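You operate a simulated robot arm through the tools that you are given. There is no shell and no other tool. Be economical: measure what you need, move in short steps, check, and stop when the job is done.

Carry out the task below with a simulated two-armed robot. There is one attempt and no reset: what you move stays moved.

Task
Swap the panel in the hatch for the white one.
Fine: release the old one with the blue button and lay it flat on the long bench; press the new one home, latch over it, flap closed.

The check looks at the end state, three seconds after you hand in, the way a careful person would. Anything else that was tipped, shoved, dropped, spilled or broken makes it a failure.

Robot
Two 7-joint arms with fingered hands on one trunk, on a base that drives. Base frame: it is fixed to the floor where the robot stands at the start and does not move with it; the origin is under the middle of the robot, x ahead of it, y to its left, z up; the surface under the hand at the start is at about z = 860. Readings come in mm, rad, newtons and seconds.
The left shoulder is at the start at [83, 125, 1094], the right one opposite. With the tool pointing down near the work surface each hand reaches from about 460 to 820 mm from the robot's upright axis, wherever it stands, measured 20 degrees to its own side. Places, roughly: casing flap [600, -200, 1000]; grey latch [500, 0, 1000]; long bench top [500, -100, 900]; square blue button [600, -200, 1000]; white casing [500, -200, 900]. Payload 3.6 kg a hand.
Tool frame (each hand has its own): the origin (TCP) lies between the finger pads and is the grasp point; the fingertips stand 30 mm ahead of it; z points along the fingers, y is the line along which they close. Largest opening 104 mm; the body of the gripper starts 35 mm behind the TCP. The gripper is a hand of 4 fingers: y runs from the thumb to the fingers, the wrist lies at [-15, -104, -178] in the tool frame, and closing takes about 1.5 s.
Orientation is that of the tool frame in the base frame, as a unit quaternion [x, y, z, w]. With the fingers straight down and the wrist toward the robot, the tool's x, y and z point along [0, 1, 0], [1, 0, 0] and [0, 0, -1] of the base frame.

Tools
- The arms move only by the tool jog_arm. It takes "left_targets", "right_targets" or both (then of equal length, played together; a hand with none holds still); each is a list of rows, each a list of 7 numbers: the finger opening in mm, from 0 to 104, then the shift along the base's x, y, z in mm, then the turn, a rotation vector about the base's x, y, z in rad. In form: [[fingers, x, y, z, ax, ay, az], ...]. A call has 1 to 10 rows; each row is the pose to reach, as a shift and turn from the pose commanded when the call began. Rows are played at 5 a second. More than 50 mm and 0.15 rad between two rows, or a gripper value outside its range, and nothing of the call is played. Where a pose cannot be reached the arm comes as near as it can. A force on the tool above 80 N (or 10 N above the force at the start of the call, whichever is more), or a blocked arm, ends the call early, and 0.2 s more pass. The fingers move at their own pace (about 72 mm/s each) and stop on an object; they squeeze with about 32 N. The grip force told is the motor's: it shows also when the fingers shut on nothing. Time passes only in rows, and 0.2 s behind the last, so rows that repeat a pose let the fingers close. The reply holds the time, the measured pose of the TCP, the force on the tool along the base axes, the opening and the grip force, in the units named above and with some noise, with the torque about the TCP (base axes, N m) and any sound that the robot's microphone picked up.
- Cameras (640 x 400 px; columns grow to the right, rows downward): "scene" is now at [199, -35.3, 1256.2]; the picture's right is [-0.37, -0.93, 0.00], its down [-0.26, 0.10, -0.96] and it looks along [0.89, -0.36, -0.28] (base axes); focal length 214 px, centre (320, 200). "left" rides on the left gripper at [-61, -92, -131] in its tool frame; the picture's right is [-0.81, -0.27, 0.52], its down [0.53, -0.71, 0.45] and it looks along [0.24, 0.64, 0.73] (tool axes); focal length 275 px, centre (320, 200). "right" rides on the right gripper at [61, -92, -130] in its tool frame; the picture's right is [-0.81, 0.28, -0.52], its down [-0.53, -0.71, 0.46] and it looks along [-0.24, 0.64, 0.72] (tool axes); focal length 275 px, centre (320, 200). There is no depth. A picture from a camera that has moved, and an enlarged one, comes with that camera's place and axes in the base frame and with its lens.
- get_image(camera): a new picture of that camera. No time passes.
- lift_body(by): slides the trunk up (or, below 0, down) by that many mm; the arms and the scene camera ride with it, the base frame stays. It gives what a move gives, with no picture.
- steer(legs): drives the robot by 1 to 6 legs, each [ahead, left, turn to the left] in mm, mm and rad, along the robot's own axes; the way and the turn of a leg run together, so that a leg with both is an arc; at most 1500 mm and 3.142 rad a leg. The arms and the cameras ride along, it lands a little off, and it stops where it bumps. It gives what a move gives.
- hand_shape(shape, hand): the hand has 4 fingers and takes this shape, open, in about a second: jaw (thumb against the fingers, like two jaws); tri (thumb and two fingers); tip (a fingertip pinch); poke (one finger out to press); point (the index stretched); flat (the hand flat); cup (the hand cupped); fist (a fist). The gripper value then closes the fingers along that shape, each until it touches; the sizes above hold for jaw. It gives what a move gives, with no picture.
- pan_tilt(pan, tilt): turns the head with the scene camera to pan (to the left, within 1.396 rad either way) and tilt (down, from -0.506 to 1.204), counted from straight ahead of the robot. It gives what a move gives.
- inspect(camera, box): a new picture of the part [left, top, right, bottom] of that camera's present view, enlarged. No time passes.
- finish_job(): hands the job in; it is judged then, once.

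Go step by step. Nothing tells you exact positions but the pictures and the camera data: compare them with the known pose of the tool, close in by small moves and look again before you grip or let go. The budget is 120 turns and 100 pictures, counting those below and the enlarged ones. Unless the task says otherwise, let go and move clear before handing in, and close with one line.

The tools are called after ">>>" by a JSON object that holds its "name" and its "arguments". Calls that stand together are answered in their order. jog_arm: Moves the arms, as the interface text tells. Its arguments: {"type":"object","properties":{"left_targets":{"type":"array","items":{"type":"array","items":{"type":"number"}}},"right_targets":{"type":"array","items":{"type":"array","items":{"type":"number"}}}},"required":[]} The other tools are called the same way: lift_body (by) slides the trunk up or down; hand_shape (shape, hand) gives the hand a shape; steer (legs) drives the base; pan_tilt (pan, tilt) turns the head that bears the scene camera; get_image (camera) takes a picture; inspect (camera, box) takes an enlarged picture of a part of a camera's view; finish_job () hands the job in.

At the start:

```text
clock: 0.0
left_tool_pos: [482.5, -33.4, 1351.8]
left_orientation: [0.707, 0.707, 0.001, 0.0]
left_force: [-0.2, -0.7, 0.8]
left_ft_torque: [-0.02, 0.0, 0.02]
left_finger_gap: 104.0
left_grip_force: 0.1
left_shape: jaw
right_tool_pos: [362.9, -377.0, 1223.3]
right_orientation: [0.707, 0.707, 0.0, 0.001]
right_force: [0.5, -0.5, -0.5]
right_ft_torque: [0.04, -0.04, -0.05]
right_finger_gap: 103.8
right_grip_force: 0.1
right_shape: jaw
trunk travel left (down, up): [-325.0, 211.0]
robot x, y, heading: [-1.2, 3.0, -0.004]
head pan, tilt: [-0.382, 0.284]
```

scene: 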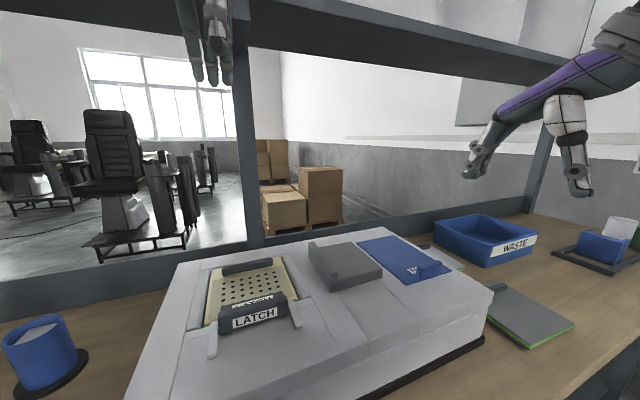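
right: 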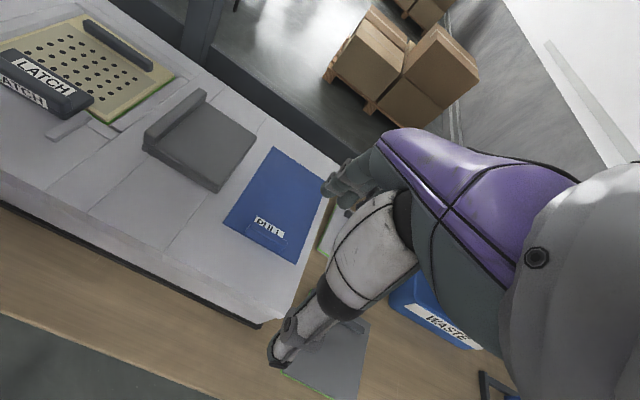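
left: 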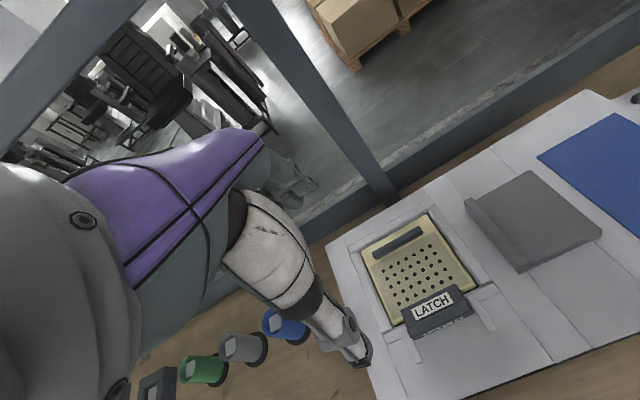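

I see a white casing on the bench with a perforated yellowish panel held by a LATCH bar, a grey flap-like lid in the middle, and a blue cover on the right. I'll look closer before moving.

>>> {"name": "inspect", "arguments": {"camera": "scene", "box": [130, 220, 390, 390]}}

>>> {"name": "inspect", "arguments": {"camera": "scene", "box": [340, 200, 640, 390]}}

>>> {"name": "inspect", "arguments": {"camera": "left", "box": [320, 100, 640, 390]}}

```text
2.35 times, centred on (260, 305) of scene
camera zoom: at [199.0, -35.3, 1256.2], right [-0.37, -0.93, 0.0], down [-0.26, 0.1, -0.96], along [0.89, -0.36, -0.28], focal length 505 px, centre (461, -47)
```

zoom: 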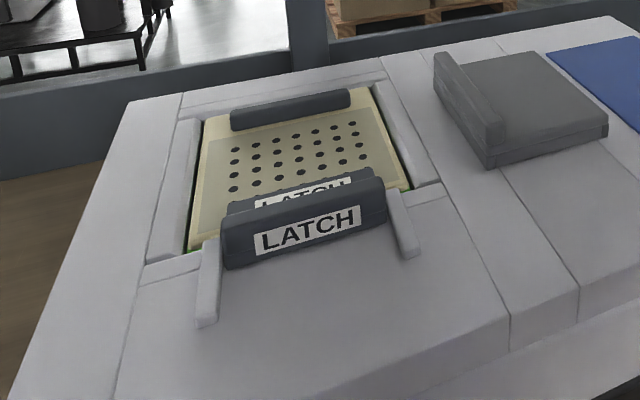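

```text
2.11 times, centred on (490, 295) of scene
camera zoom: at [199.0, -35.3, 1256.2], right [-0.37, -0.93, 0.0], down [-0.26, 0.1, -0.96], along [0.89, -0.36, -0.28], focal length 452 px, centre (-38, 0)
```

zoom: 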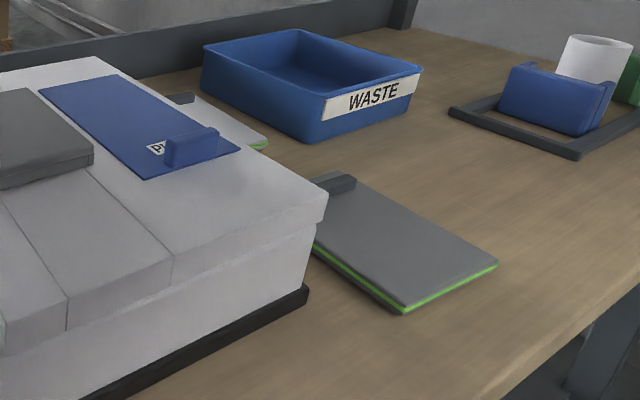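

```text
1.38 times, centred on (480, 245) of left
camera zoom: at [390.7, -94.3, 1483.1], right [-0.27, -0.81, -0.52], down [-0.71, 0.53, -0.45], along [0.64, 0.24, -0.73], focal length 380 px, centre (99, 138)
```

zoom: 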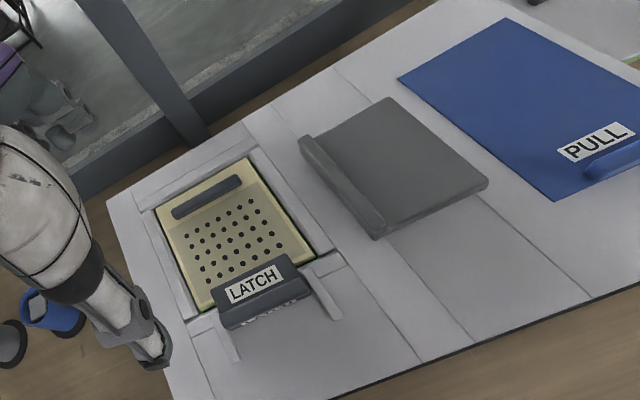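

The yellow perforated panel sits in the latched hatch. A white green-edged panel seems to lie beyond the casing near the waste bin, and the blue button is not visible yet, probably under a flap. I'll look from other head angles.

>>> {"name": "pan_tilt", "arguments": {"pan": -0.5, "tilt": 0.75}}

>>> {"name": "get_image", "arguments": {"camera": "scene"}}

>>> {"name": "inspect", "arguments": {"camera": "right", "box": [200, 130, 480, 400]}}

```text
clock: 0.9
left_tool_pos: [483.6, -33.9, 1352.4]
left_orientation: [0.707, 0.707, 0.0, 0.001]
left_force: [-0.5, -0.4, -0.3]
left_ft_torque: [0.01, -0.03, 0.02]
left_finger_gap: 103.7
left_grip_force: 0.0
left_shape: jaw
right_tool_pos: [363.1, -377.1, 1222.2]
right_orientation: [0.707, 0.707, -0.001, 0.0]
right_force: [0.2, 0.6, 0.3]
right_ft_torque: [0.02, 0.02, -0.01]
right_finger_gap: 103.7
right_grip_force: 0.0
right_shape: jaw
trunk travel left (down, up): [-325.0, 211.0]
robot x, y, heading: [2.9, -5.1, 0.003]
head pan, tilt: [-0.499, 0.75]
```

```text
93 pictures are left
camera scene: at [185.0, -40.2, 1214.3], right [-0.48, -0.88, 0.0], down [-0.6, 0.33, -0.73], along [0.64, -0.35, -0.68], focal length 214 px, centre (320, 200)
```

scene: 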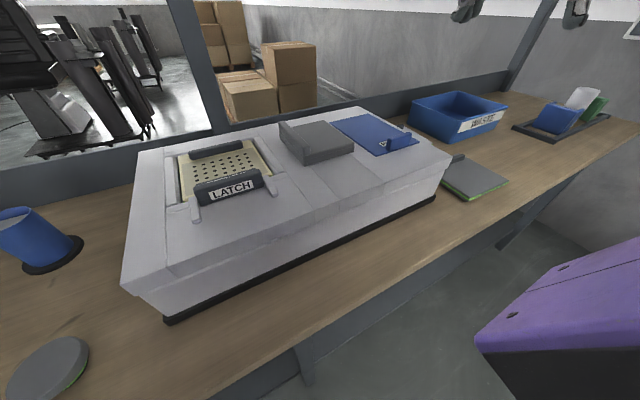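

```text
1.48 times, centred on (340, 265) of right
camera zoom: at [269.6, -315.3, 1352.6], right [0.28, -0.81, 0.52], down [-0.71, -0.53, -0.46], along [0.64, -0.24, -0.72], focal length 408 px, centre (290, 104)
```

zoom: 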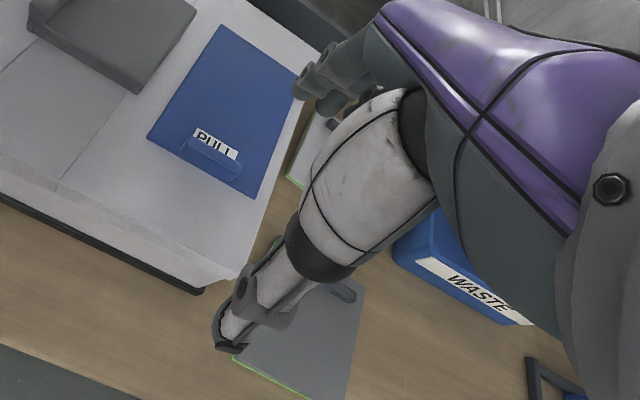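

The grey lid in the middle (x≈490–620, y≈-180…-285) matches the "flap" location, so the button is probably under it, and the blue PULL plate is something else. The hatch panel is at x≈500–644, y≈-122…22, z≈988. Next I'll zoom on the lid and the white panel.

>>> {"name": "inspect", "arguments": {"camera": "scene", "box": [270, 100, 430, 190]}}

>>> {"name": "inspect", "arguments": {"camera": "scene", "box": [400, 80, 540, 210]}}

>>> {"name": "inspect", "arguments": {"camera": "left", "box": [440, 140, 640, 300]}}

>>> {"name": "inspect", "arguments": {"camera": "left", "box": [340, 200, 520, 360]}}

```text
4.00 times, centred on (350, 145) of scene
camera zoom: at [185.0, -40.2, 1214.3], right [-0.48, -0.88, 0.0], down [-0.6, 0.33, -0.73], along [0.64, -0.35, -0.68], focal length 858 px, centre (200, 420)
```

zoom: 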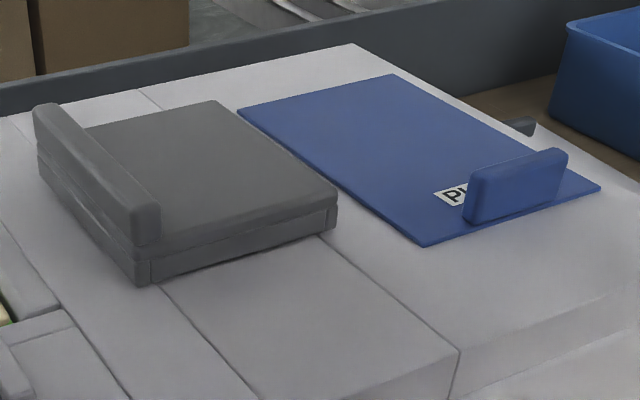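

```text
3.08 times, centred on (470, 145) of scene
camera zoom: at [185.0, -40.2, 1214.3], right [-0.48, -0.88, 0.0], down [-0.6, 0.33, -0.73], along [0.64, -0.35, -0.68], focal length 660 px, centre (-142, 369)
```

zoom: 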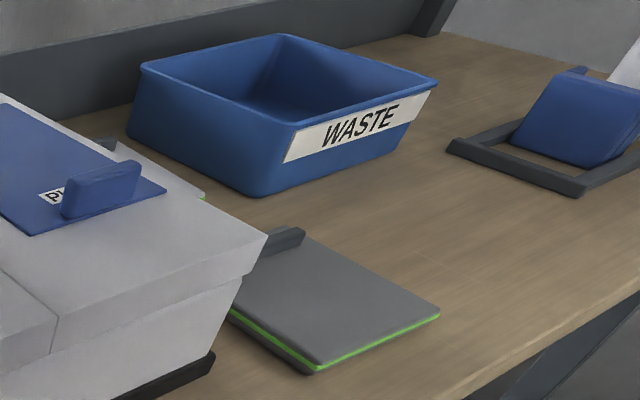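

```text
2.50 times, centred on (540, 220) of left
camera zoom: at [390.7, -94.3, 1483.0], right [-0.27, -0.81, -0.52], down [-0.71, 0.53, -0.45], along [0.64, 0.24, -0.73], focal length 688 px, centre (-230, 150)
```

zoom: 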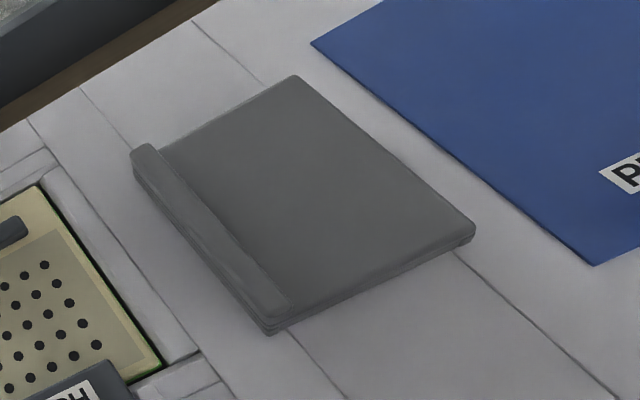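

```text
2.50 times, centred on (430, 280) of left
camera zoom: at [390.7, -94.3, 1483.0], right [-0.27, -0.81, -0.52], down [-0.71, 0.53, -0.45], along [0.64, 0.24, -0.73], focal length 688 px, centre (45, 0)
```

zoom: 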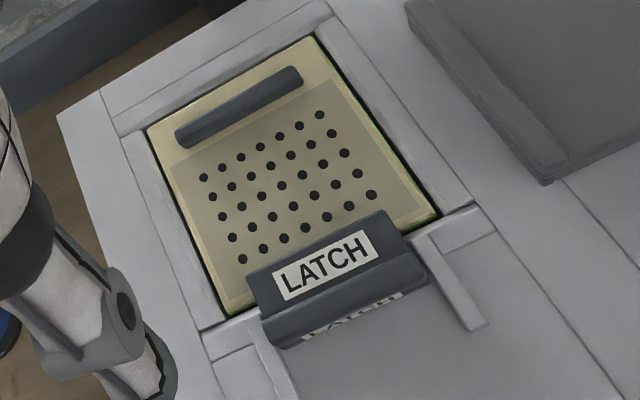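

The latch looks like a sliding bar on two rails (bar x≈477–510, y≈-95…4, top z≈1017, rails running back to x≈439). The flap is a lid with a lip on its left side (y≈-175…-193, top z≈1029). I'll back the base up for comfortable reach and lower the left hand over the latch.

>>> {"name": "steer", "arguments": {"legs": [[-100, 0, 0]]}}

```text
clock: 2.0
left_tool_pos: [385.4, -31.8, 1352.1]
left_orientation: [0.706, 0.708, 0.0, 0.0]
left_force: [0.1, -0.4, -0.1]
left_ft_torque: [0.0, -0.02, -0.01]
left_finger_gap: 104.0
left_grip_force: 0.0
left_shape: jaw
right_tool_pos: [264.3, -377.6, 1221.9]
right_orientation: [0.706, 0.708, 0.0, 0.0]
right_force: [-1.0, 0.1, 0.5]
right_ft_torque: [-0.01, -0.02, 0.0]
right_finger_gap: 104.0
right_grip_force: 0.0
right_shape: jaw
trunk travel left (down, up): [-325.0, 211.0]
robot x, y, heading: [-97.0, 1.2, 0.002]
head pan, tilt: [-0.499, 0.75]
```

The base is at x≈-97. Moving the left hand to about (490,-45,1090), open, above the latch.

>>> {"name": "jog_arm", "arguments": {"left_targets": [[104, 35, -5, -25, 0, 0, 0], [104, 70, -10, -50, 0, 0, 0], [104, 105, -13, -80, 0, 0, 0], [104, 105, -13, -125, 0, 0, 0], [104, 105, -13, -170, 0, 0, 0], [104, 105, -13, -215, 0, 0, 0], [104, 105, -13, -260, 0, 0, 0]]}}

>>> {"name": "get_image", "arguments": {"camera": "scene"}}

>>> {"name": "get_image", "arguments": {"camera": "left"}}

```text
clock: 3.6
left_tool_pos: [491.9, -47.3, 1090.4]
left_orientation: [0.706, 0.708, -0.001, 0.001]
left_force: [-0.4, 0.3, 0.1]
left_ft_torque: [0.01, 0.03, 0.03]
left_finger_gap: 103.6
left_grip_force: 0.1
left_shape: jaw
right_tool_pos: [265.6, -377.5, 1223.6]
right_orientation: [0.706, 0.708, -0.001, -0.001]
right_force: [0.1, 0.9, -0.1]
right_ft_torque: [-0.04, 0.0, 0.02]
right_finger_gap: 103.7
right_grip_force: 0.0
right_shape: jaw
trunk travel left (down, up): [-325.0, 211.0]
robot x, y, heading: [-97.6, 3.2, 0.002]
head pan, tilt: [-0.499, 0.75]
```

```text
87 pictures are left
camera scene: at [87.1, -40.1, 1214.2], right [-0.48, -0.88, 0.0], down [-0.6, 0.33, -0.73], along [0.64, -0.35, -0.68], focal length 214 px, centre (320, 200)
```

scene: 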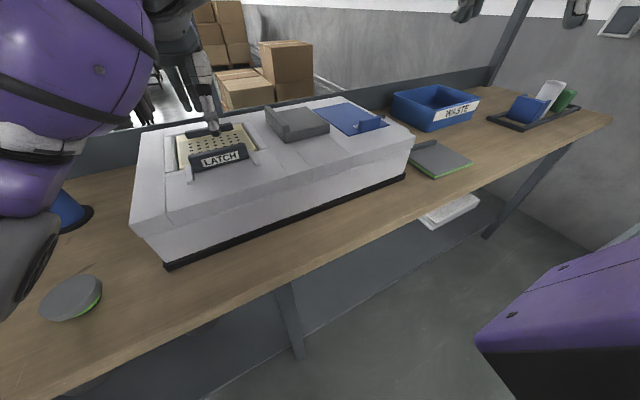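

```text
86 pictures are left
camera left: at [398.8, -108.7, 1221.7], right [-0.27, -0.81, -0.52], down [-0.72, 0.53, -0.46], along [0.64, 0.24, -0.73], focal length 275 px, centre (320, 200)
```

left: 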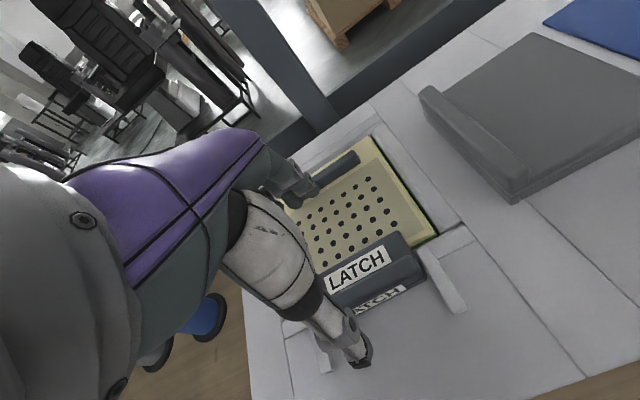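

There's also a white item on a lower shelf under the bench. Zooming on it, the side of the casing, and the latch.

>>> {"name": "inspect", "arguments": {"camera": "scene", "box": [380, 80, 520, 240]}}

>>> {"name": "inspect", "arguments": {"camera": "left", "box": [260, 200, 500, 380]}}

```text
2.50 times, centred on (450, 160) of scene
camera zoom: at [87.1, -40.1, 1214.2], right [-0.48, -0.88, 0.0], down [-0.6, 0.33, -0.73], along [0.64, -0.35, -0.68], focal length 536 px, centre (-5, 300)
```

zoom: 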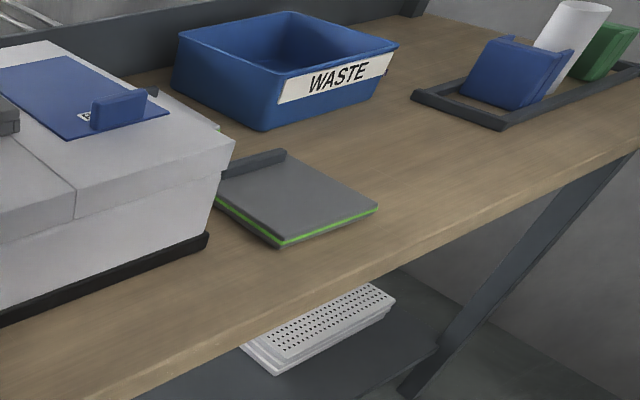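

```text
2.22 times, centred on (380, 290) of left
camera zoom: at [398.8, -108.7, 1221.7], right [-0.27, -0.81, -0.52], down [-0.72, 0.53, -0.46], along [0.64, 0.24, -0.73], focal length 612 px, centre (187, 0)
```

zoom: 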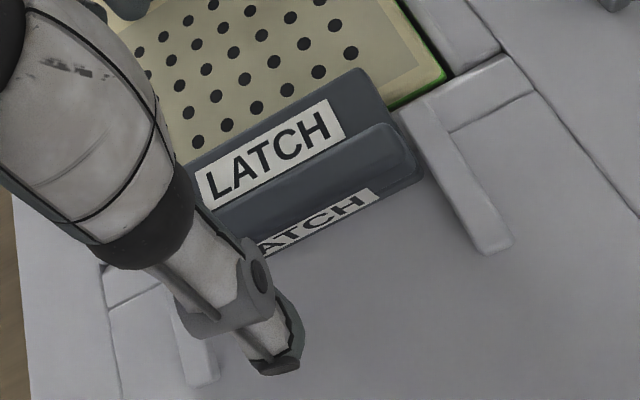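

The latch is a sliding bar with a raised front lip between two rails. I'll lower over it (tips about 12 mm above the panel) and check.

>>> {"name": "jog_arm", "arguments": {"left_targets": [[104, 0, 0, -30, 0, 0, 0], [104, 0, 0, -54, 0, 0, 0]]}}

>>> {"name": "get_image", "arguments": {"camera": "left"}}

>>> {"name": "inspect", "arguments": {"camera": "scene", "box": [140, 100, 300, 200]}}

```text
clock: 4.2
left_tool_pos: [492.1, -45.5, 1036.1]
left_orientation: [0.706, 0.708, 0.001, 0.0]
left_force: [0.2, -0.4, 0.7]
left_ft_torque: [0.02, -0.02, 0.02]
left_finger_gap: 103.8
left_grip_force: 0.1
left_shape: jaw
right_tool_pos: [264.7, -376.6, 1223.7]
right_orientation: [0.706, 0.708, 0.0, 0.0]
right_force: [0.2, -0.2, 0.4]
right_ft_torque: [-0.02, -0.01, -0.01]
right_finger_gap: 103.7
right_grip_force: 0.1
right_shape: jaw
trunk travel left (down, up): [-325.0, 211.0]
robot x, y, heading: [-102.4, 0.2, -0.002]
head pan, tilt: [-0.499, 0.75]
```

```text
83 pictures are left
camera left: at [399.1, -107.7, 1167.9], right [-0.27, -0.81, -0.52], down [-0.71, 0.53, -0.46], along [0.64, 0.24, -0.72], focal length 275 px, centre (320, 200)
```

left: 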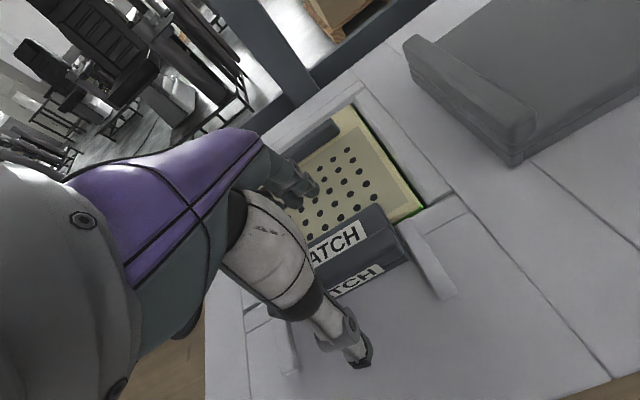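

```text
4.00 times, centred on (220, 150) of scene
camera zoom: at [86.7, -40.0, 1214.3], right [-0.48, -0.88, 0.0], down [-0.6, 0.33, -0.73], along [0.64, -0.35, -0.68], focal length 858 px, centre (720, 400)
```

zoom: 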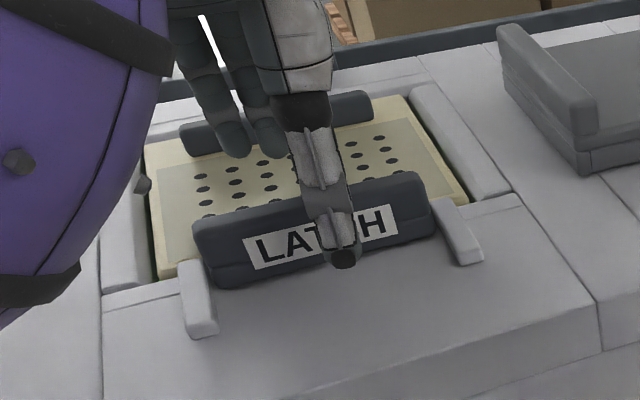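

The hand straddles the latch bar. Closing on it.

>>> {"name": "jog_arm", "arguments": {"left_targets": [[10, 0, 0, 0, 0, 0, 0], [10, 0, 0, 0, 0, 0, 0], [10, 0, 0, 0, 0, 0, 0], [10, 0, 0, 0, 0, 0, 0], [10, 0, 0, 0, 0, 0, 0], [10, 0, 0, 0, 0, 0, 0]]}}

>>> {"name": "inspect", "arguments": {"camera": "scene", "box": [140, 100, 300, 200]}}

```text
clock: 5.7
left_tool_pos: [491.0, -46.8, 1038.2]
left_orientation: [0.706, 0.708, -0.001, 0.0]
left_force: [-8.2, -1.2, 4.0]
left_ft_torque: [-0.01, 0.25, 0.05]
left_finger_gap: 11.0
left_grip_force: 0.1
left_shape: jaw
right_tool_pos: [262.6, -377.1, 1222.7]
right_orientation: [0.707, 0.707, 0.001, 0.001]
right_force: [0.3, -0.8, -0.8]
right_ft_torque: [0.01, -0.02, 0.02]
right_finger_gap: 103.7
right_grip_force: 0.2
right_shape: jaw
trunk travel left (down, up): [-325.0, 211.0]
robot x, y, heading: [-96.5, -1.8, 0.002]
head pan, tilt: [-0.499, 0.75]
```

```text
4.00 times, centred on (220, 150) of scene
camera zoom: at [85.4, -40.1, 1214.5], right [-0.48, -0.88, 0.0], down [-0.6, 0.33, -0.73], along [0.64, -0.35, -0.68], focal length 858 px, centre (720, 400)
```

zoom: 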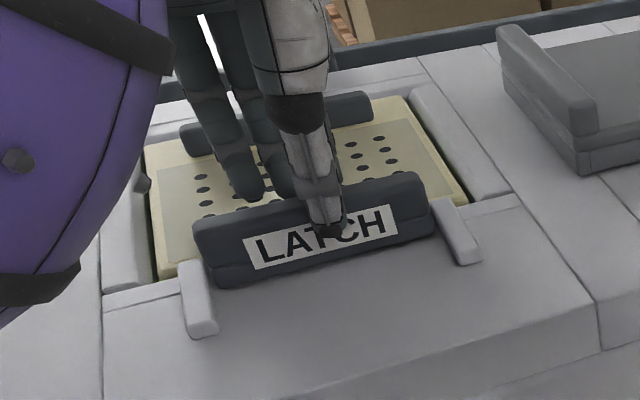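

The fingers are on the raised lip. I'll command full squeeze, then pull slightly toward the robot.

>>> {"name": "jog_arm", "arguments": {"left_targets": [[0, 0, 0, 0, 0, 0, 0], [0, 0, 0, 0, 0, 0, 0], [0, -6, 0, 0, 0, 0, 0], [0, -12, 0, 0, 0, 0, 0]]}}

>>> {"name": "inspect", "arguments": {"camera": "scene", "box": [140, 100, 300, 200]}}

```text
clock: 6.7
left_tool_pos: [478.3, -47.5, 1038.1]
left_orientation: [0.706, 0.708, -0.002, -0.001]
left_force: [0.4, -0.8, 0.2]
left_ft_torque: [0.02, 0.01, -0.13]
left_finger_gap: 2.8
left_grip_force: 32.4
left_shape: jaw
right_tool_pos: [264.6, -376.7, 1223.1]
right_orientation: [0.707, 0.708, 0.0, 0.0]
right_force: [-0.3, 0.8, -0.2]
right_ft_torque: [0.01, 0.01, -0.01]
right_finger_gap: 103.8
right_grip_force: 0.0
right_shape: jaw
trunk travel left (down, up): [-325.0, 211.0]
robot x, y, heading: [-100.8, 0.0, -0.005]
head pan, tilt: [-0.499, 0.75]
```

```text
4.00 times, centred on (220, 150) of scene
camera zoom: at [86.9, -40.1, 1214.2], right [-0.48, -0.88, 0.0], down [-0.6, 0.33, -0.73], along [0.64, -0.35, -0.68], focal length 858 px, centre (720, 400)
```

zoom: 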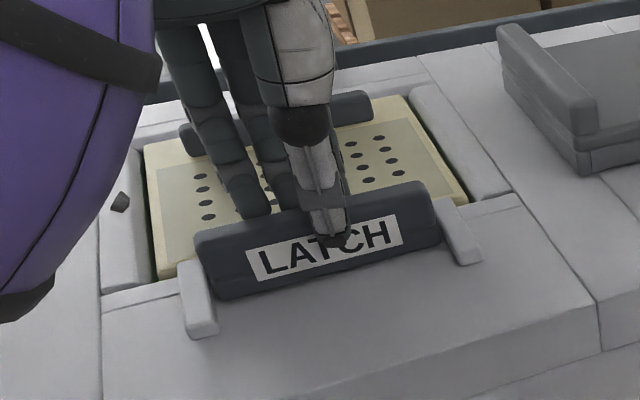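

The latch slides toward the robot with no resistance. Continuing the pull.

>>> {"name": "jog_arm", "arguments": {"left_targets": [[0, -10, 0, 0, 0, 0, 0], [0, -20, 0, 0, 0, 0, 0], [0, -30, 0, 0, 0, 0, 0]]}}

>>> {"name": "inspect", "arguments": {"camera": "scene", "box": [140, 100, 300, 200]}}

```text
clock: 7.5
left_tool_pos: [455.5, -46.5, 1039.6]
left_orientation: [0.703, 0.711, 0.001, 0.006]
left_force: [40.9, -4.1, 19.3]
left_ft_torque: [-0.03, -1.41, -0.3]
left_finger_gap: 3.1
left_grip_force: 31.6
left_shape: jaw
right_tool_pos: [267.9, -376.2, 1221.0]
right_orientation: [0.706, 0.708, -0.001, -0.001]
right_force: [0.3, 0.0, 0.2]
right_ft_torque: [0.01, -0.03, -0.01]
right_finger_gap: 103.6
right_grip_force: 0.0
right_shape: jaw
trunk travel left (down, up): [-325.0, 211.0]
robot x, y, heading: [-99.2, 2.3, -0.001]
head pan, tilt: [-0.499, 0.75]
```

```text
4.00 times, centred on (220, 150) of scene
camera zoom: at [90.7, -40.5, 1213.9], right [-0.48, -0.88, 0.0], down [-0.6, 0.33, -0.73], along [0.64, -0.35, -0.68], focal length 858 px, centre (720, 400)
```

zoom: 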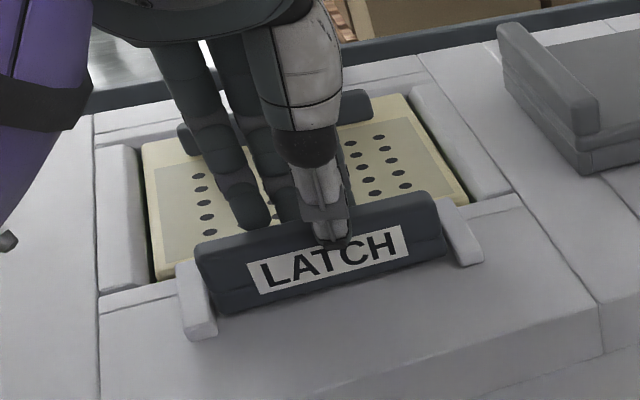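

The latch hit its end stop (about 30 mm travelled). Releasing, rising and looking.

>>> {"name": "jog_arm", "arguments": {"left_targets": [[60, 4, 0, 0, 0, 0, 0], [90, 4, 0, 0, 0, 0, 0], [104, 4, 0, 0, 0, 0, 0], [104, 4, 0, 40, 0, 0, 0], [104, 4, 0, 80, 0, 0, 0]]}}

>>> {"name": "get_image", "arguments": {"camera": "left"}}

>>> {"name": "inspect", "arguments": {"camera": "scene", "box": [140, 100, 300, 200]}}

```text
clock: 8.7
left_tool_pos: [450.4, -47.0, 1115.2]
left_orientation: [0.706, 0.708, -0.001, 0.0]
left_force: [0.5, 0.2, -0.3]
left_ft_torque: [-0.01, 0.02, -0.01]
left_finger_gap: 103.7
left_grip_force: 0.1
left_shape: jaw
right_tool_pos: [265.4, -376.3, 1222.9]
right_orientation: [0.707, 0.708, 0.0, 0.0]
right_force: [-0.2, -0.7, -0.7]
right_ft_torque: [0.01, 0.02, 0.03]
right_finger_gap: 103.7
right_grip_force: 0.0
right_shape: jaw
trunk travel left (down, up): [-325.0, 211.0]
robot x, y, heading: [-97.8, -1.1, 0.001]
head pan, tilt: [-0.499, 0.75]
```

```text
78 pictures are left
camera left: at [357.4, -108.1, 1247.1], right [-0.27, -0.81, -0.52], down [-0.72, 0.53, -0.45], along [0.64, 0.25, -0.73], focal length 275 px, centre (320, 200)
```

left: 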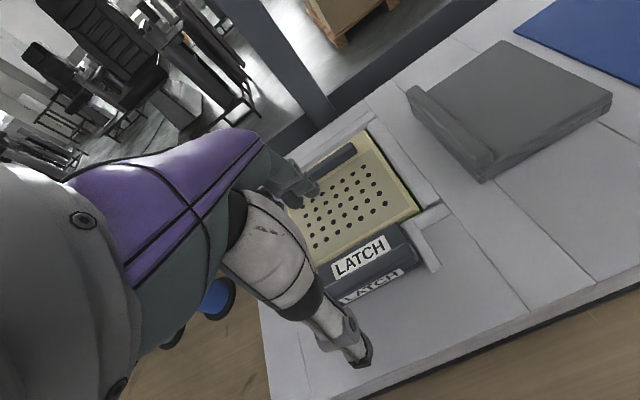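

```text
4.00 times, centred on (220, 150) of scene
camera zoom: at [86.4, -40.2, 1214.3], right [-0.48, -0.88, 0.0], down [-0.6, 0.33, -0.73], along [0.64, -0.35, -0.68], focal length 858 px, centre (720, 400)
```

zoom: 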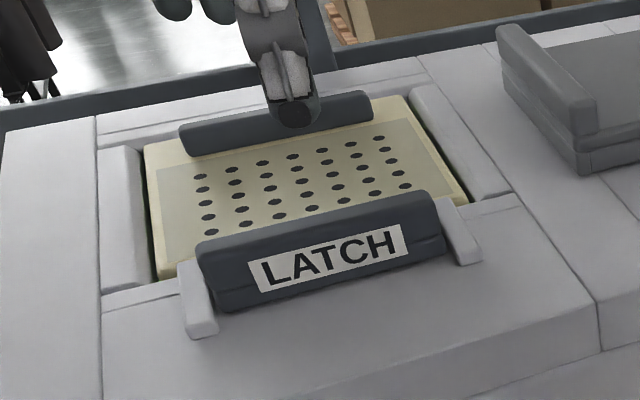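

Checking whether the latch bar now clears the panel's near edge.

>>> {"name": "inspect", "arguments": {"camera": "left", "box": [290, 120, 470, 310]}}

```text
2.11 times, centred on (380, 215) of left
camera zoom: at [357.4, -108.1, 1247.1], right [-0.27, -0.81, -0.52], down [-0.72, 0.53, -0.45], along [0.64, 0.25, -0.73], focal length 580 px, centre (194, 168)
```

zoom: 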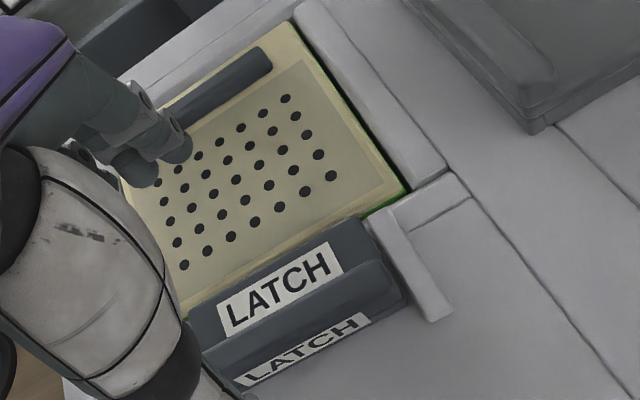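

The latch bar is now clear of the panel. Next, I'll raise the left hand out of the way and bring the right hand over the flap lip, turned 90° so the fingers close along y with the wrist on the right.

>>> {"name": "jog_arm", "arguments": {"left_targets": [[104, 0, 15, 20, 0, 0, 0], [104, 0, 30, 40, 0, 0, 0], [104, 0, 45, 60, 0, 0, 0], [104, 0, 60, 80, 0, 0, 0], [104, 0, 75, 100, 0, 0, 0], [104, 0, 90, 100, 0, 0, 0], [104, 0, 105, 100, 0, 0, 0], [104, 0, 120, 100, 0, 0, 0], [104, 0, 135, 100, 0, 0, 0], [104, 0, 150, 100, 0, 0, 0]], "right_targets": [[104, 25, 10, 0, 0, 0, 0.14], [104, 50, 20, 0, 0, 0, 0.28], [104, 75, 35, 0, 0, 0, 0.42], [104, 105, 50, 0, 0, 0, 0.56], [104, 135, 70, 0, 0, 0, 0.7], [104, 165, 90, 0, 0, 0, 0.84], [104, 195, 110, 0, 0, 0, 0.98], [104, 225, 130, 0, 0, 0, 1.12], [104, 255, 155, 0, 0, 0, 1.26], [104, 275, 175, 0, 0, 0, 1.4]]}}

>>> {"name": "jog_arm", "arguments": {"right_targets": [[104, 10, 15, -30, 0, 0, 0.1], [104, 10, 15, -60, 0, 0, 0.17], [104, 10, 15, -100, 0, 0, 0.17]]}}

>>> {"name": "get_image", "arguments": {"camera": "scene"}}

>>> {"name": "get_image", "arguments": {"camera": "right"}}

```text
clock: 10.8
left_tool_pos: [453.9, 102.5, 1218.3]
left_orientation: [0.707, 0.708, 0.001, 0.0]
left_force: [-0.3, -0.3, -0.9]
left_ft_torque: [0.07, -0.03, 0.02]
left_finger_gap: 103.9
left_grip_force: 0.0
left_shape: jaw
right_tool_pos: [470.3, -247.5, 1193.0]
right_orientation: [0.084, 0.997, 0.0, 0.001]
right_force: [-0.2, -1.4, -0.6]
right_ft_torque: [0.01, 0.01, -0.01]
right_finger_gap: 104.0
right_grip_force: 0.1
right_shape: jaw
right hand out of reach, approached as far as the arm can: row 9, 10
trunk travel left (down, up): [-325.0, 211.0]
robot x, y, heading: [-101.0, 1.0, 0.0]
head pan, tilt: [-0.499, 0.75]
```

```text
clock: 11.7
left_tool_pos: [452.9, 103.9, 1219.4]
left_orientation: [0.706, 0.708, -0.001, 0.0]
left_force: [-0.7, 0.1, -0.2]
left_ft_torque: [0.0, -0.04, -0.01]
left_finger_gap: 103.6
left_grip_force: 0.0
left_shape: jaw
right_tool_pos: [478.7, -234.3, 1094.4]
right_orientation: [-0.001, 1.0, 0.0, 0.0]
right_force: [0.8, -0.4, -0.2]
right_ft_torque: [0.0, 0.0, 0.02]
right_finger_gap: 103.9
right_grip_force: 0.1
right_shape: jaw
trunk travel left (down, up): [-325.0, 211.0]
robot x, y, heading: [-98.7, 1.7, 0.003]
head pan, tilt: [-0.499, 0.75]
```

```text
75 pictures are left
camera scene: at [87.0, -40.3, 1214.2], right [-0.48, -0.88, 0.0], down [-0.6, 0.33, -0.73], along [0.64, -0.35, -0.68], focal length 214 px, centre (320, 200)
```

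scene: 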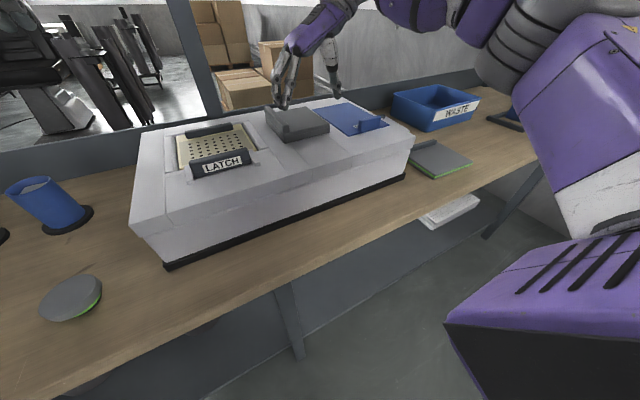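

```text
74 pictures are left
camera right: at [416.7, -325.5, 1223.2], right [0.81, 0.28, 0.52], down [0.53, -0.71, -0.46], along [0.24, 0.65, -0.72], focal length 275 px, centre (320, 200)
```

right: 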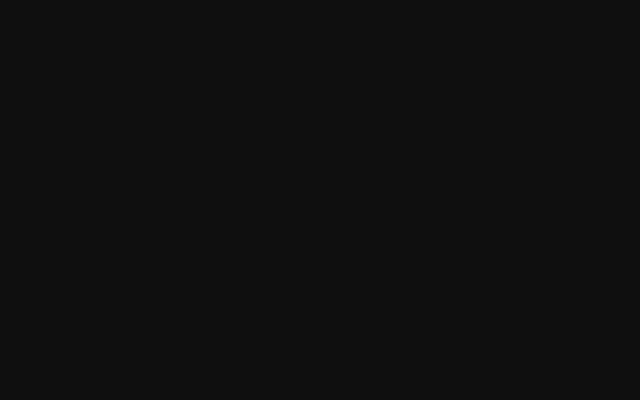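

The right hand lagged when high; it's now at (479,-234,1094). Moving over the lip centre, around (550,-184).

>>> {"name": "jog_arm", "arguments": {"right_targets": [[104, 30, 20, 0, 0, 0, 0], [104, 60, 40, 0, 0, 0, 0], [104, 71, 50, 0, 0, 0, 0]]}}

>>> {"name": "inspect", "arguments": {"camera": "scene", "box": [230, 40, 390, 160]}}

>>> {"name": "get_image", "arguments": {"camera": "left"}}

```text
clock: 12.4
left_tool_pos: [452.3, 105.3, 1217.3]
left_orientation: [0.707, 0.708, -0.001, -0.001]
left_force: [0.4, 0.7, -0.4]
left_ft_torque: [0.02, 0.03, 0.02]
left_finger_gap: 103.6
left_grip_force: 0.0
left_shape: jaw
right_tool_pos: [508.9, -198.7, 1081.4]
right_orientation: [0.0, 1.0, 0.0, 0.0]
right_force: [0.7, 0.6, -0.2]
right_ft_torque: [0.03, 0.02, 0.05]
right_finger_gap: 103.9
right_grip_force: 0.1
right_shape: jaw
right hand out of reach, approached as far as the arm can: row 1, 2, 3
trunk travel left (down, up): [-325.0, 211.0]
robot x, y, heading: [-97.2, 2.0, 0.003]
head pan, tilt: [-0.499, 0.75]
```

```text
3.33 times, centred on (310, 100) of scene
camera zoom: at [87.1, -40.0, 1214.2], right [-0.48, -0.88, 0.0], down [-0.6, 0.33, -0.73], along [0.64, -0.35, -0.68], focal length 715 px, centre (353, 533)
```

zoom: 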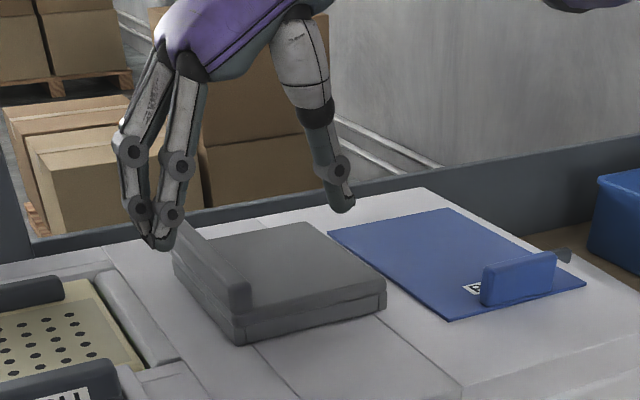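

```text
72 pictures are left
camera left: at [360.1, 43.4, 1349.7], right [-0.27, -0.81, -0.52], down [-0.71, 0.53, -0.45], along [0.64, 0.24, -0.73], focal length 275 px, centre (320, 200)
```

left: 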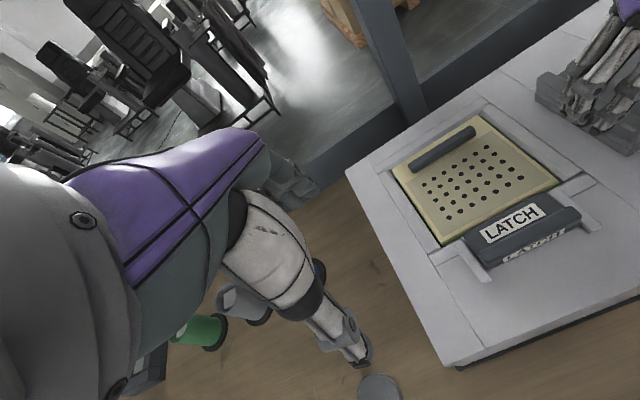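

Reach is short with this wrist orientation, so I'll raise a little and drive the base 70 ahead, 40 right.

>>> {"name": "jog_arm", "arguments": {"right_targets": [[104, 0, 0, 30, 0, 0, 0]]}}

>>> {"name": "steer", "arguments": {"legs": [[70, -40, 0]]}}

```text
clock: 12.8
left_tool_pos: [453.3, 104.5, 1218.3]
left_orientation: [0.706, 0.708, 0.0, 0.0]
left_force: [0.2, -0.8, -0.5]
left_ft_torque: [0.01, -0.02, -0.01]
left_finger_gap: 103.7
left_grip_force: 0.1
left_shape: jaw
right_tool_pos: [508.9, -199.7, 1082.3]
right_orientation: [0.0, 1.0, 0.001, -0.001]
right_force: [1.1, -0.3, -0.9]
right_ft_torque: [-0.01, -0.01, -0.01]
right_finger_gap: 104.1
right_grip_force: 0.1
right_shape: jaw
right hand out of reach, approached as far as the arm can: row 1
trunk travel left (down, up): [-325.0, 211.0]
robot x, y, heading: [-98.7, -0.0, 0.007]
head pan, tilt: [-0.499, 0.75]
```

```text
clock: 13.9
left_tool_pos: [521.9, 64.2, 1217.9]
left_orientation: [0.707, 0.707, 0.0, -0.001]
left_force: [-0.7, -0.4, -0.4]
left_ft_torque: [0.0, 0.02, -0.01]
left_finger_gap: 103.8
left_grip_force: 0.0
left_shape: jaw
right_tool_pos: [578.4, -239.9, 1081.8]
right_orientation: [0.0, 1.0, 0.0, 0.0]
right_force: [1.1, 0.2, -0.4]
right_ft_torque: [-0.01, 0.03, 0.02]
right_finger_gap: 104.0
right_grip_force: 0.0
right_shape: jaw
trunk travel left (down, up): [-325.0, 211.0]
robot x, y, heading: [-29.9, -38.0, 0.001]
head pan, tilt: [-0.499, 0.75]
```

Now at (578,-240,1082). Moving to the lip centre.

>>> {"name": "jog_arm", "arguments": {"right_targets": [[104, -15, 25, 0, 0, 0, 0], [104, -28, 56, 0, 0, 0, 0]]}}

>>> {"name": "inspect", "arguments": {"camera": "scene", "box": [200, 40, 400, 180]}}

>>> {"name": "get_image", "arguments": {"camera": "right"}}

```text
clock: 14.5
left_tool_pos: [523.1, 64.6, 1218.4]
left_orientation: [0.706, 0.708, 0.001, 0.0]
left_force: [0.1, 1.3, 0.4]
left_ft_torque: [-0.01, 0.01, 0.01]
left_finger_gap: 103.9
left_grip_force: 0.1
left_shape: jaw
right_tool_pos: [549.1, -183.4, 1082.2]
right_orientation: [0.0, 1.0, 0.0, 0.0]
right_force: [0.2, -0.4, 0.2]
right_ft_torque: [-0.01, -0.01, 0.0]
right_finger_gap: 104.2
right_grip_force: 0.1
right_shape: jaw
trunk travel left (down, up): [-325.0, 211.0]
robot x, y, heading: [-28.6, -42.6, 0.004]
head pan, tilt: [-0.499, 0.75]
```

```text
2.86 times, centred on (300, 110) of scene
camera zoom: at [156.5, -79.5, 1214.3], right [-0.48, -0.88, 0.0], down [-0.6, 0.33, -0.73], along [0.64, -0.35, -0.68], focal length 613 px, centre (377, 457)
```

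zoom: 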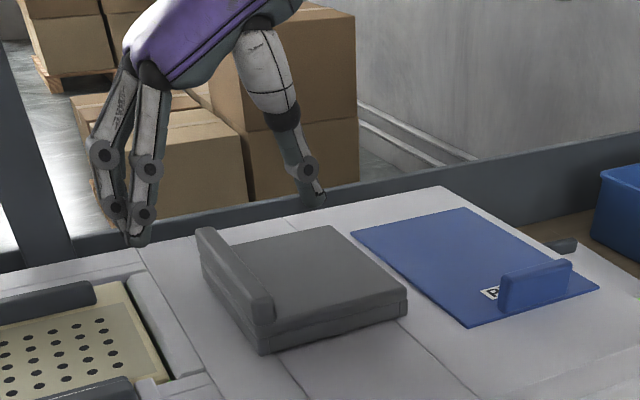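

```text
70 pictures are left
camera right: at [487.6, -274.7, 1212.1], right [0.81, 0.28, 0.52], down [0.53, -0.71, -0.46], along [0.24, 0.64, -0.73], focal length 275 px, centre (320, 200)
```

right: 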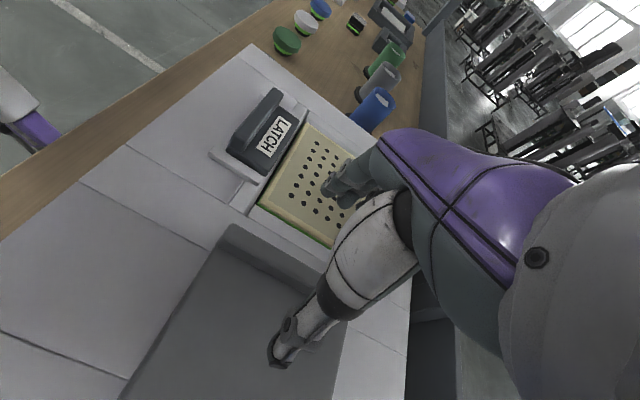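

The thumb is over the lid and fingers beyond the lip. Lowering to z≈1046 and closing to grip the lip.

>>> {"name": "jog_arm", "arguments": {"right_targets": [[104, 0, -2, -20, 0, 0, 0], [60, 0, -2, -36, 0, 0, 0], [30, 0, -2, -36, 0, 0, 0], [0, 0, -2, -36, 0, 0, 0], [0, 0, -2, -36, 0, 0, 0], [0, 0, -2, -36, 0, 0, 0], [0, 0, -2, -36, 0, 0, 0], [0, 0, -2, -36, 0, 0, 0]]}}

>>> {"name": "inspect", "arguments": {"camera": "scene", "box": [200, 40, 400, 180]}}

```text
clock: 16.3
left_tool_pos: [522.4, 64.6, 1218.6]
left_orientation: [0.707, 0.708, 0.0, 0.0]
left_force: [0.6, -0.5, -1.0]
left_ft_torque: [-0.02, 0.01, 0.0]
left_finger_gap: 103.9
left_grip_force: 0.2
left_shape: jaw
right_tool_pos: [549.2, -185.7, 1047.1]
right_orientation: [0.0, 1.0, 0.001, 0.0]
right_force: [-0.8, -0.2, -0.8]
right_ft_torque: [0.02, 0.0, 0.1]
right_finger_gap: 11.3
right_grip_force: 31.9
right_shape: jaw
trunk travel left (down, up): [-325.0, 211.0]
robot x, y, heading: [-27.5, -41.7, -0.001]
head pan, tilt: [-0.499, 0.75]
```

```text
2.86 times, centred on (300, 110) of scene
camera zoom: at [156.5, -80.0, 1214.3], right [-0.48, -0.88, 0.0], down [-0.6, 0.33, -0.73], along [0.64, -0.35, -0.68], focal length 613 px, centre (377, 457)
```

zoom: 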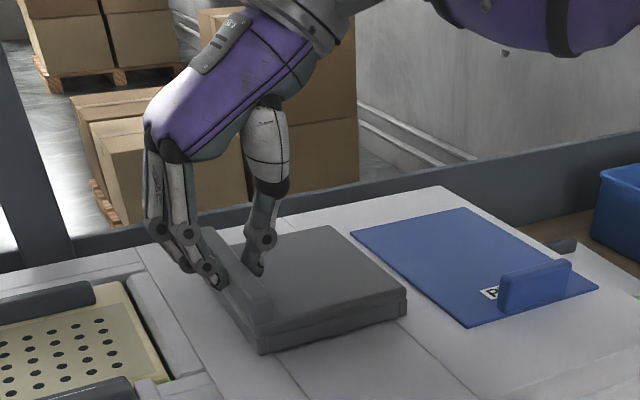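

The lip is gripped (gap 11 mm). Swinging it up about the presumed right-side hinge, a first 0.3 rad.

>>> {"name": "jog_arm", "arguments": {"right_targets": [[0, 0, -3.5, 7, 0.075, 0, 0], [0, 0, -8.1, 14, 0.15, 0, 0], [0, 0, -13, 20.5, 0.225, 0, 0], [0, 0, -18.2, 26.6, 0.3, 0, 0]]}}

>>> {"name": "inspect", "arguments": {"camera": "scene", "box": [200, 40, 400, 180]}}

```text
clock: 17.3
left_tool_pos: [520.6, 64.3, 1219.0]
left_orientation: [0.707, 0.707, 0.0, 0.0]
left_force: [-0.4, 0.4, 0.1]
left_ft_torque: [0.02, 0.0, -0.01]
left_finger_gap: 103.6
left_grip_force: 0.1
left_shape: jaw
right_tool_pos: [549.5, -205.5, 1071.1]
right_orientation: [0.0, 0.989, 0.15, 0.0]
right_force: [-2.3, -4.9, -3.6]
right_ft_torque: [-0.21, 0.03, 0.14]
right_finger_gap: 11.2
right_grip_force: 32.1
right_shape: jaw
trunk travel left (down, up): [-325.0, 211.0]
robot x, y, heading: [-29.8, -41.8, 0.002]
head pan, tilt: [-0.499, 0.75]
```

```text
2.86 times, centred on (300, 110) of scene
camera zoom: at [156.4, -80.8, 1214.2], right [-0.48, -0.88, 0.0], down [-0.6, 0.33, -0.73], along [0.64, -0.35, -0.68], focal length 613 px, centre (377, 457)
```

zoom: 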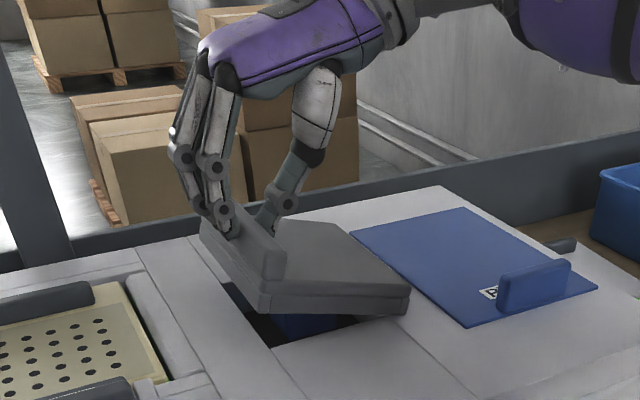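

The lid hinges on the right as expected and something blue (the button) shows beneath. Continuing the swing to about 1.05 rad.

>>> {"name": "jog_arm", "arguments": {"right_targets": [[0, 0, -6, 5.5, 0.075, 0, 0], [0, 0, -13, 10.5, 0.15, 0, 0], [0, 0, -20, 15, 0.225, 0, 0], [0, 0, -27.4, 19, 0.3, 0, 0], [0, 0, -35, 22.3, 0.375, 0, 0], [0, 0, -42.9, 25.1, 0.45, 0, 0], [0, 0, -51, 27.3, 0.525, 0, 0], [0, 0, -59.2, 29, 0.6, 0, 0], [0, 0, -67.5, 30, 0.675, 0, 0], [0, 0, -75.8, 30.3, 0.75, 0, 0]]}}

>>> {"name": "inspect", "arguments": {"camera": "scene", "box": [200, 40, 400, 180]}}

```text
clock: 19.5
left_tool_pos: [519.3, 64.1, 1220.6]
left_orientation: [0.707, 0.707, 0.001, 0.0]
left_force: [-0.4, 0.5, -0.7]
left_ft_torque: [-0.04, 0.02, -0.04]
left_finger_gap: 103.6
left_grip_force: 0.0
left_shape: jaw
right_tool_pos: [559.0, -286.4, 1109.0]
right_orientation: [-0.003, 0.866, 0.499, -0.001]
right_force: [-26.6, -1.2, -13.9]
right_ft_torque: [-0.24, -0.12, 0.7]
right_finger_gap: 10.4
right_grip_force: 32.1
right_shape: jaw
right hand out of reach, approached as far as the arm can: row 10
trunk travel left (down, up): [-325.0, 211.0]
robot x, y, heading: [-30.9, -39.8, -0.006]
head pan, tilt: [-0.499, 0.75]
```

```text
2.86 times, centred on (300, 110) of scene
camera zoom: at [153.4, -80.6, 1214.6], right [-0.48, -0.88, 0.0], down [-0.6, 0.33, -0.73], along [0.64, -0.35, -0.68], focal length 613 px, centre (377, 457)
```

zoom: 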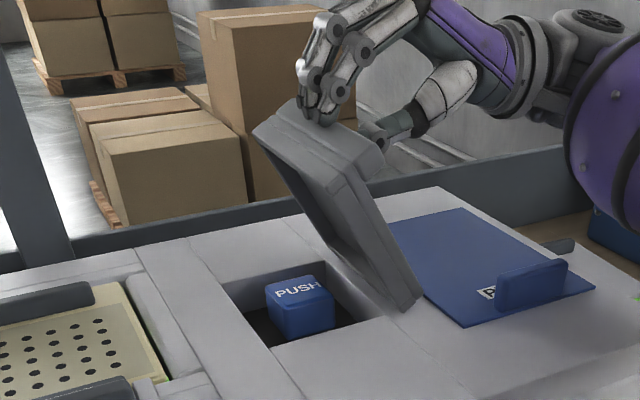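

The PUSH button sits in the recess at about (562,-235, ~985). I'll keep holding the lid with the right hand and use the left hand in a poke shape, tilted to come in from the left.

>>> {"name": "hand_shape", "arguments": {"shape": "poke", "hand": "left"}}

>>> {"name": "jog_arm", "arguments": {"left_targets": [[0, 5, -25, 0, -0.1, 0, 0], [0, 10, -50, 0, -0.2, 0, 0], [0, 15, -75, 0, -0.3, 0, 0], [0, 20, -100, 0, -0.4, 0, 0], [0, 25, -125, 0, -0.5, 0, 0], [0, 30, -150, -10, -0.5, 0, 0]]}}

>>> {"name": "get_image", "arguments": {"camera": "scene"}}

>>> {"name": "get_image", "arguments": {"camera": "left"}}

```text
clock: 20.4
left_tool_pos: [519.6, 64.4, 1219.1]
left_orientation: [0.706, 0.708, 0.0, 0.001]
left_force: [-0.3, -0.4, -0.7]
left_ft_torque: [-0.01, 0.0, 0.0]
left_finger_gap: 0.2
left_grip_force: 0.0
left_shape: poke
right_tool_pos: [559.7, -286.1, 1108.4]
right_orientation: [-0.004, 0.866, 0.5, -0.001]
right_force: [-24.0, -2.5, -14.5]
right_ft_torque: [-0.33, -0.12, 0.67]
right_finger_gap: 10.4
right_grip_force: 31.8
right_shape: jaw
trunk travel left (down, up): [-325.0, 211.0]
robot x, y, heading: [-28.7, -39.9, -0.002]
head pan, tilt: [-0.499, 0.75]
```

```text
clock: 21.8
left_tool_pos: [550.3, -84.5, 1209.5]
left_orientation: [0.684, 0.686, -0.175, 0.176]
left_force: [0.6, 0.2, -0.2]
left_ft_torque: [0.0, 0.0, 0.01]
left_finger_gap: 0.0
left_grip_force: 0.0
left_shape: poke
right_tool_pos: [560.5, -286.9, 1109.2]
right_orientation: [-0.005, 0.866, 0.5, -0.001]
right_force: [-24.2, -4.0, -13.9]
right_ft_torque: [-0.31, -0.13, 0.66]
right_finger_gap: 10.4
right_grip_force: 32.3
right_shape: jaw
trunk travel left (down, up): [-325.0, 211.0]
robot x, y, heading: [-25.3, -40.9, 0.003]
head pan, tilt: [-0.499, 0.75]
```

```text
66 pictures are left
camera scene: at [154.0, -81.2, 1214.6], right [-0.48, -0.88, 0.0], down [-0.6, 0.33, -0.73], along [0.64, -0.35, -0.68], focal length 214 px, centre (320, 200)
```

scene: 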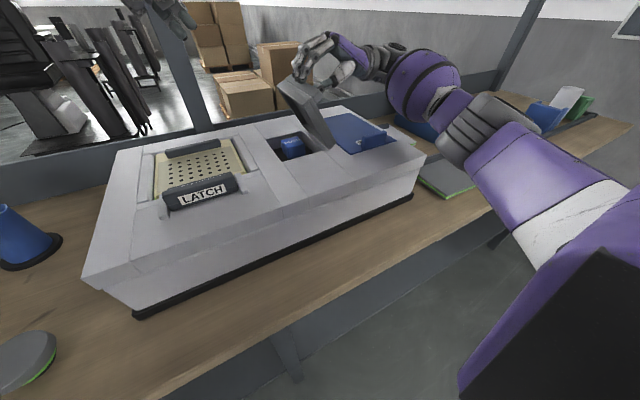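

```text
65 pictures are left
camera left: at [457.0, -77.1, 1354.1], right [-0.27, -0.96, -0.06], down [-0.71, 0.25, -0.66], along [0.65, -0.13, -0.75], focal length 275 px, centre (320, 200)
```

left: 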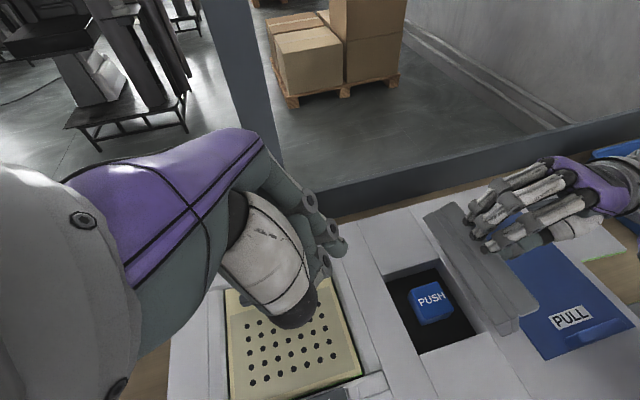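

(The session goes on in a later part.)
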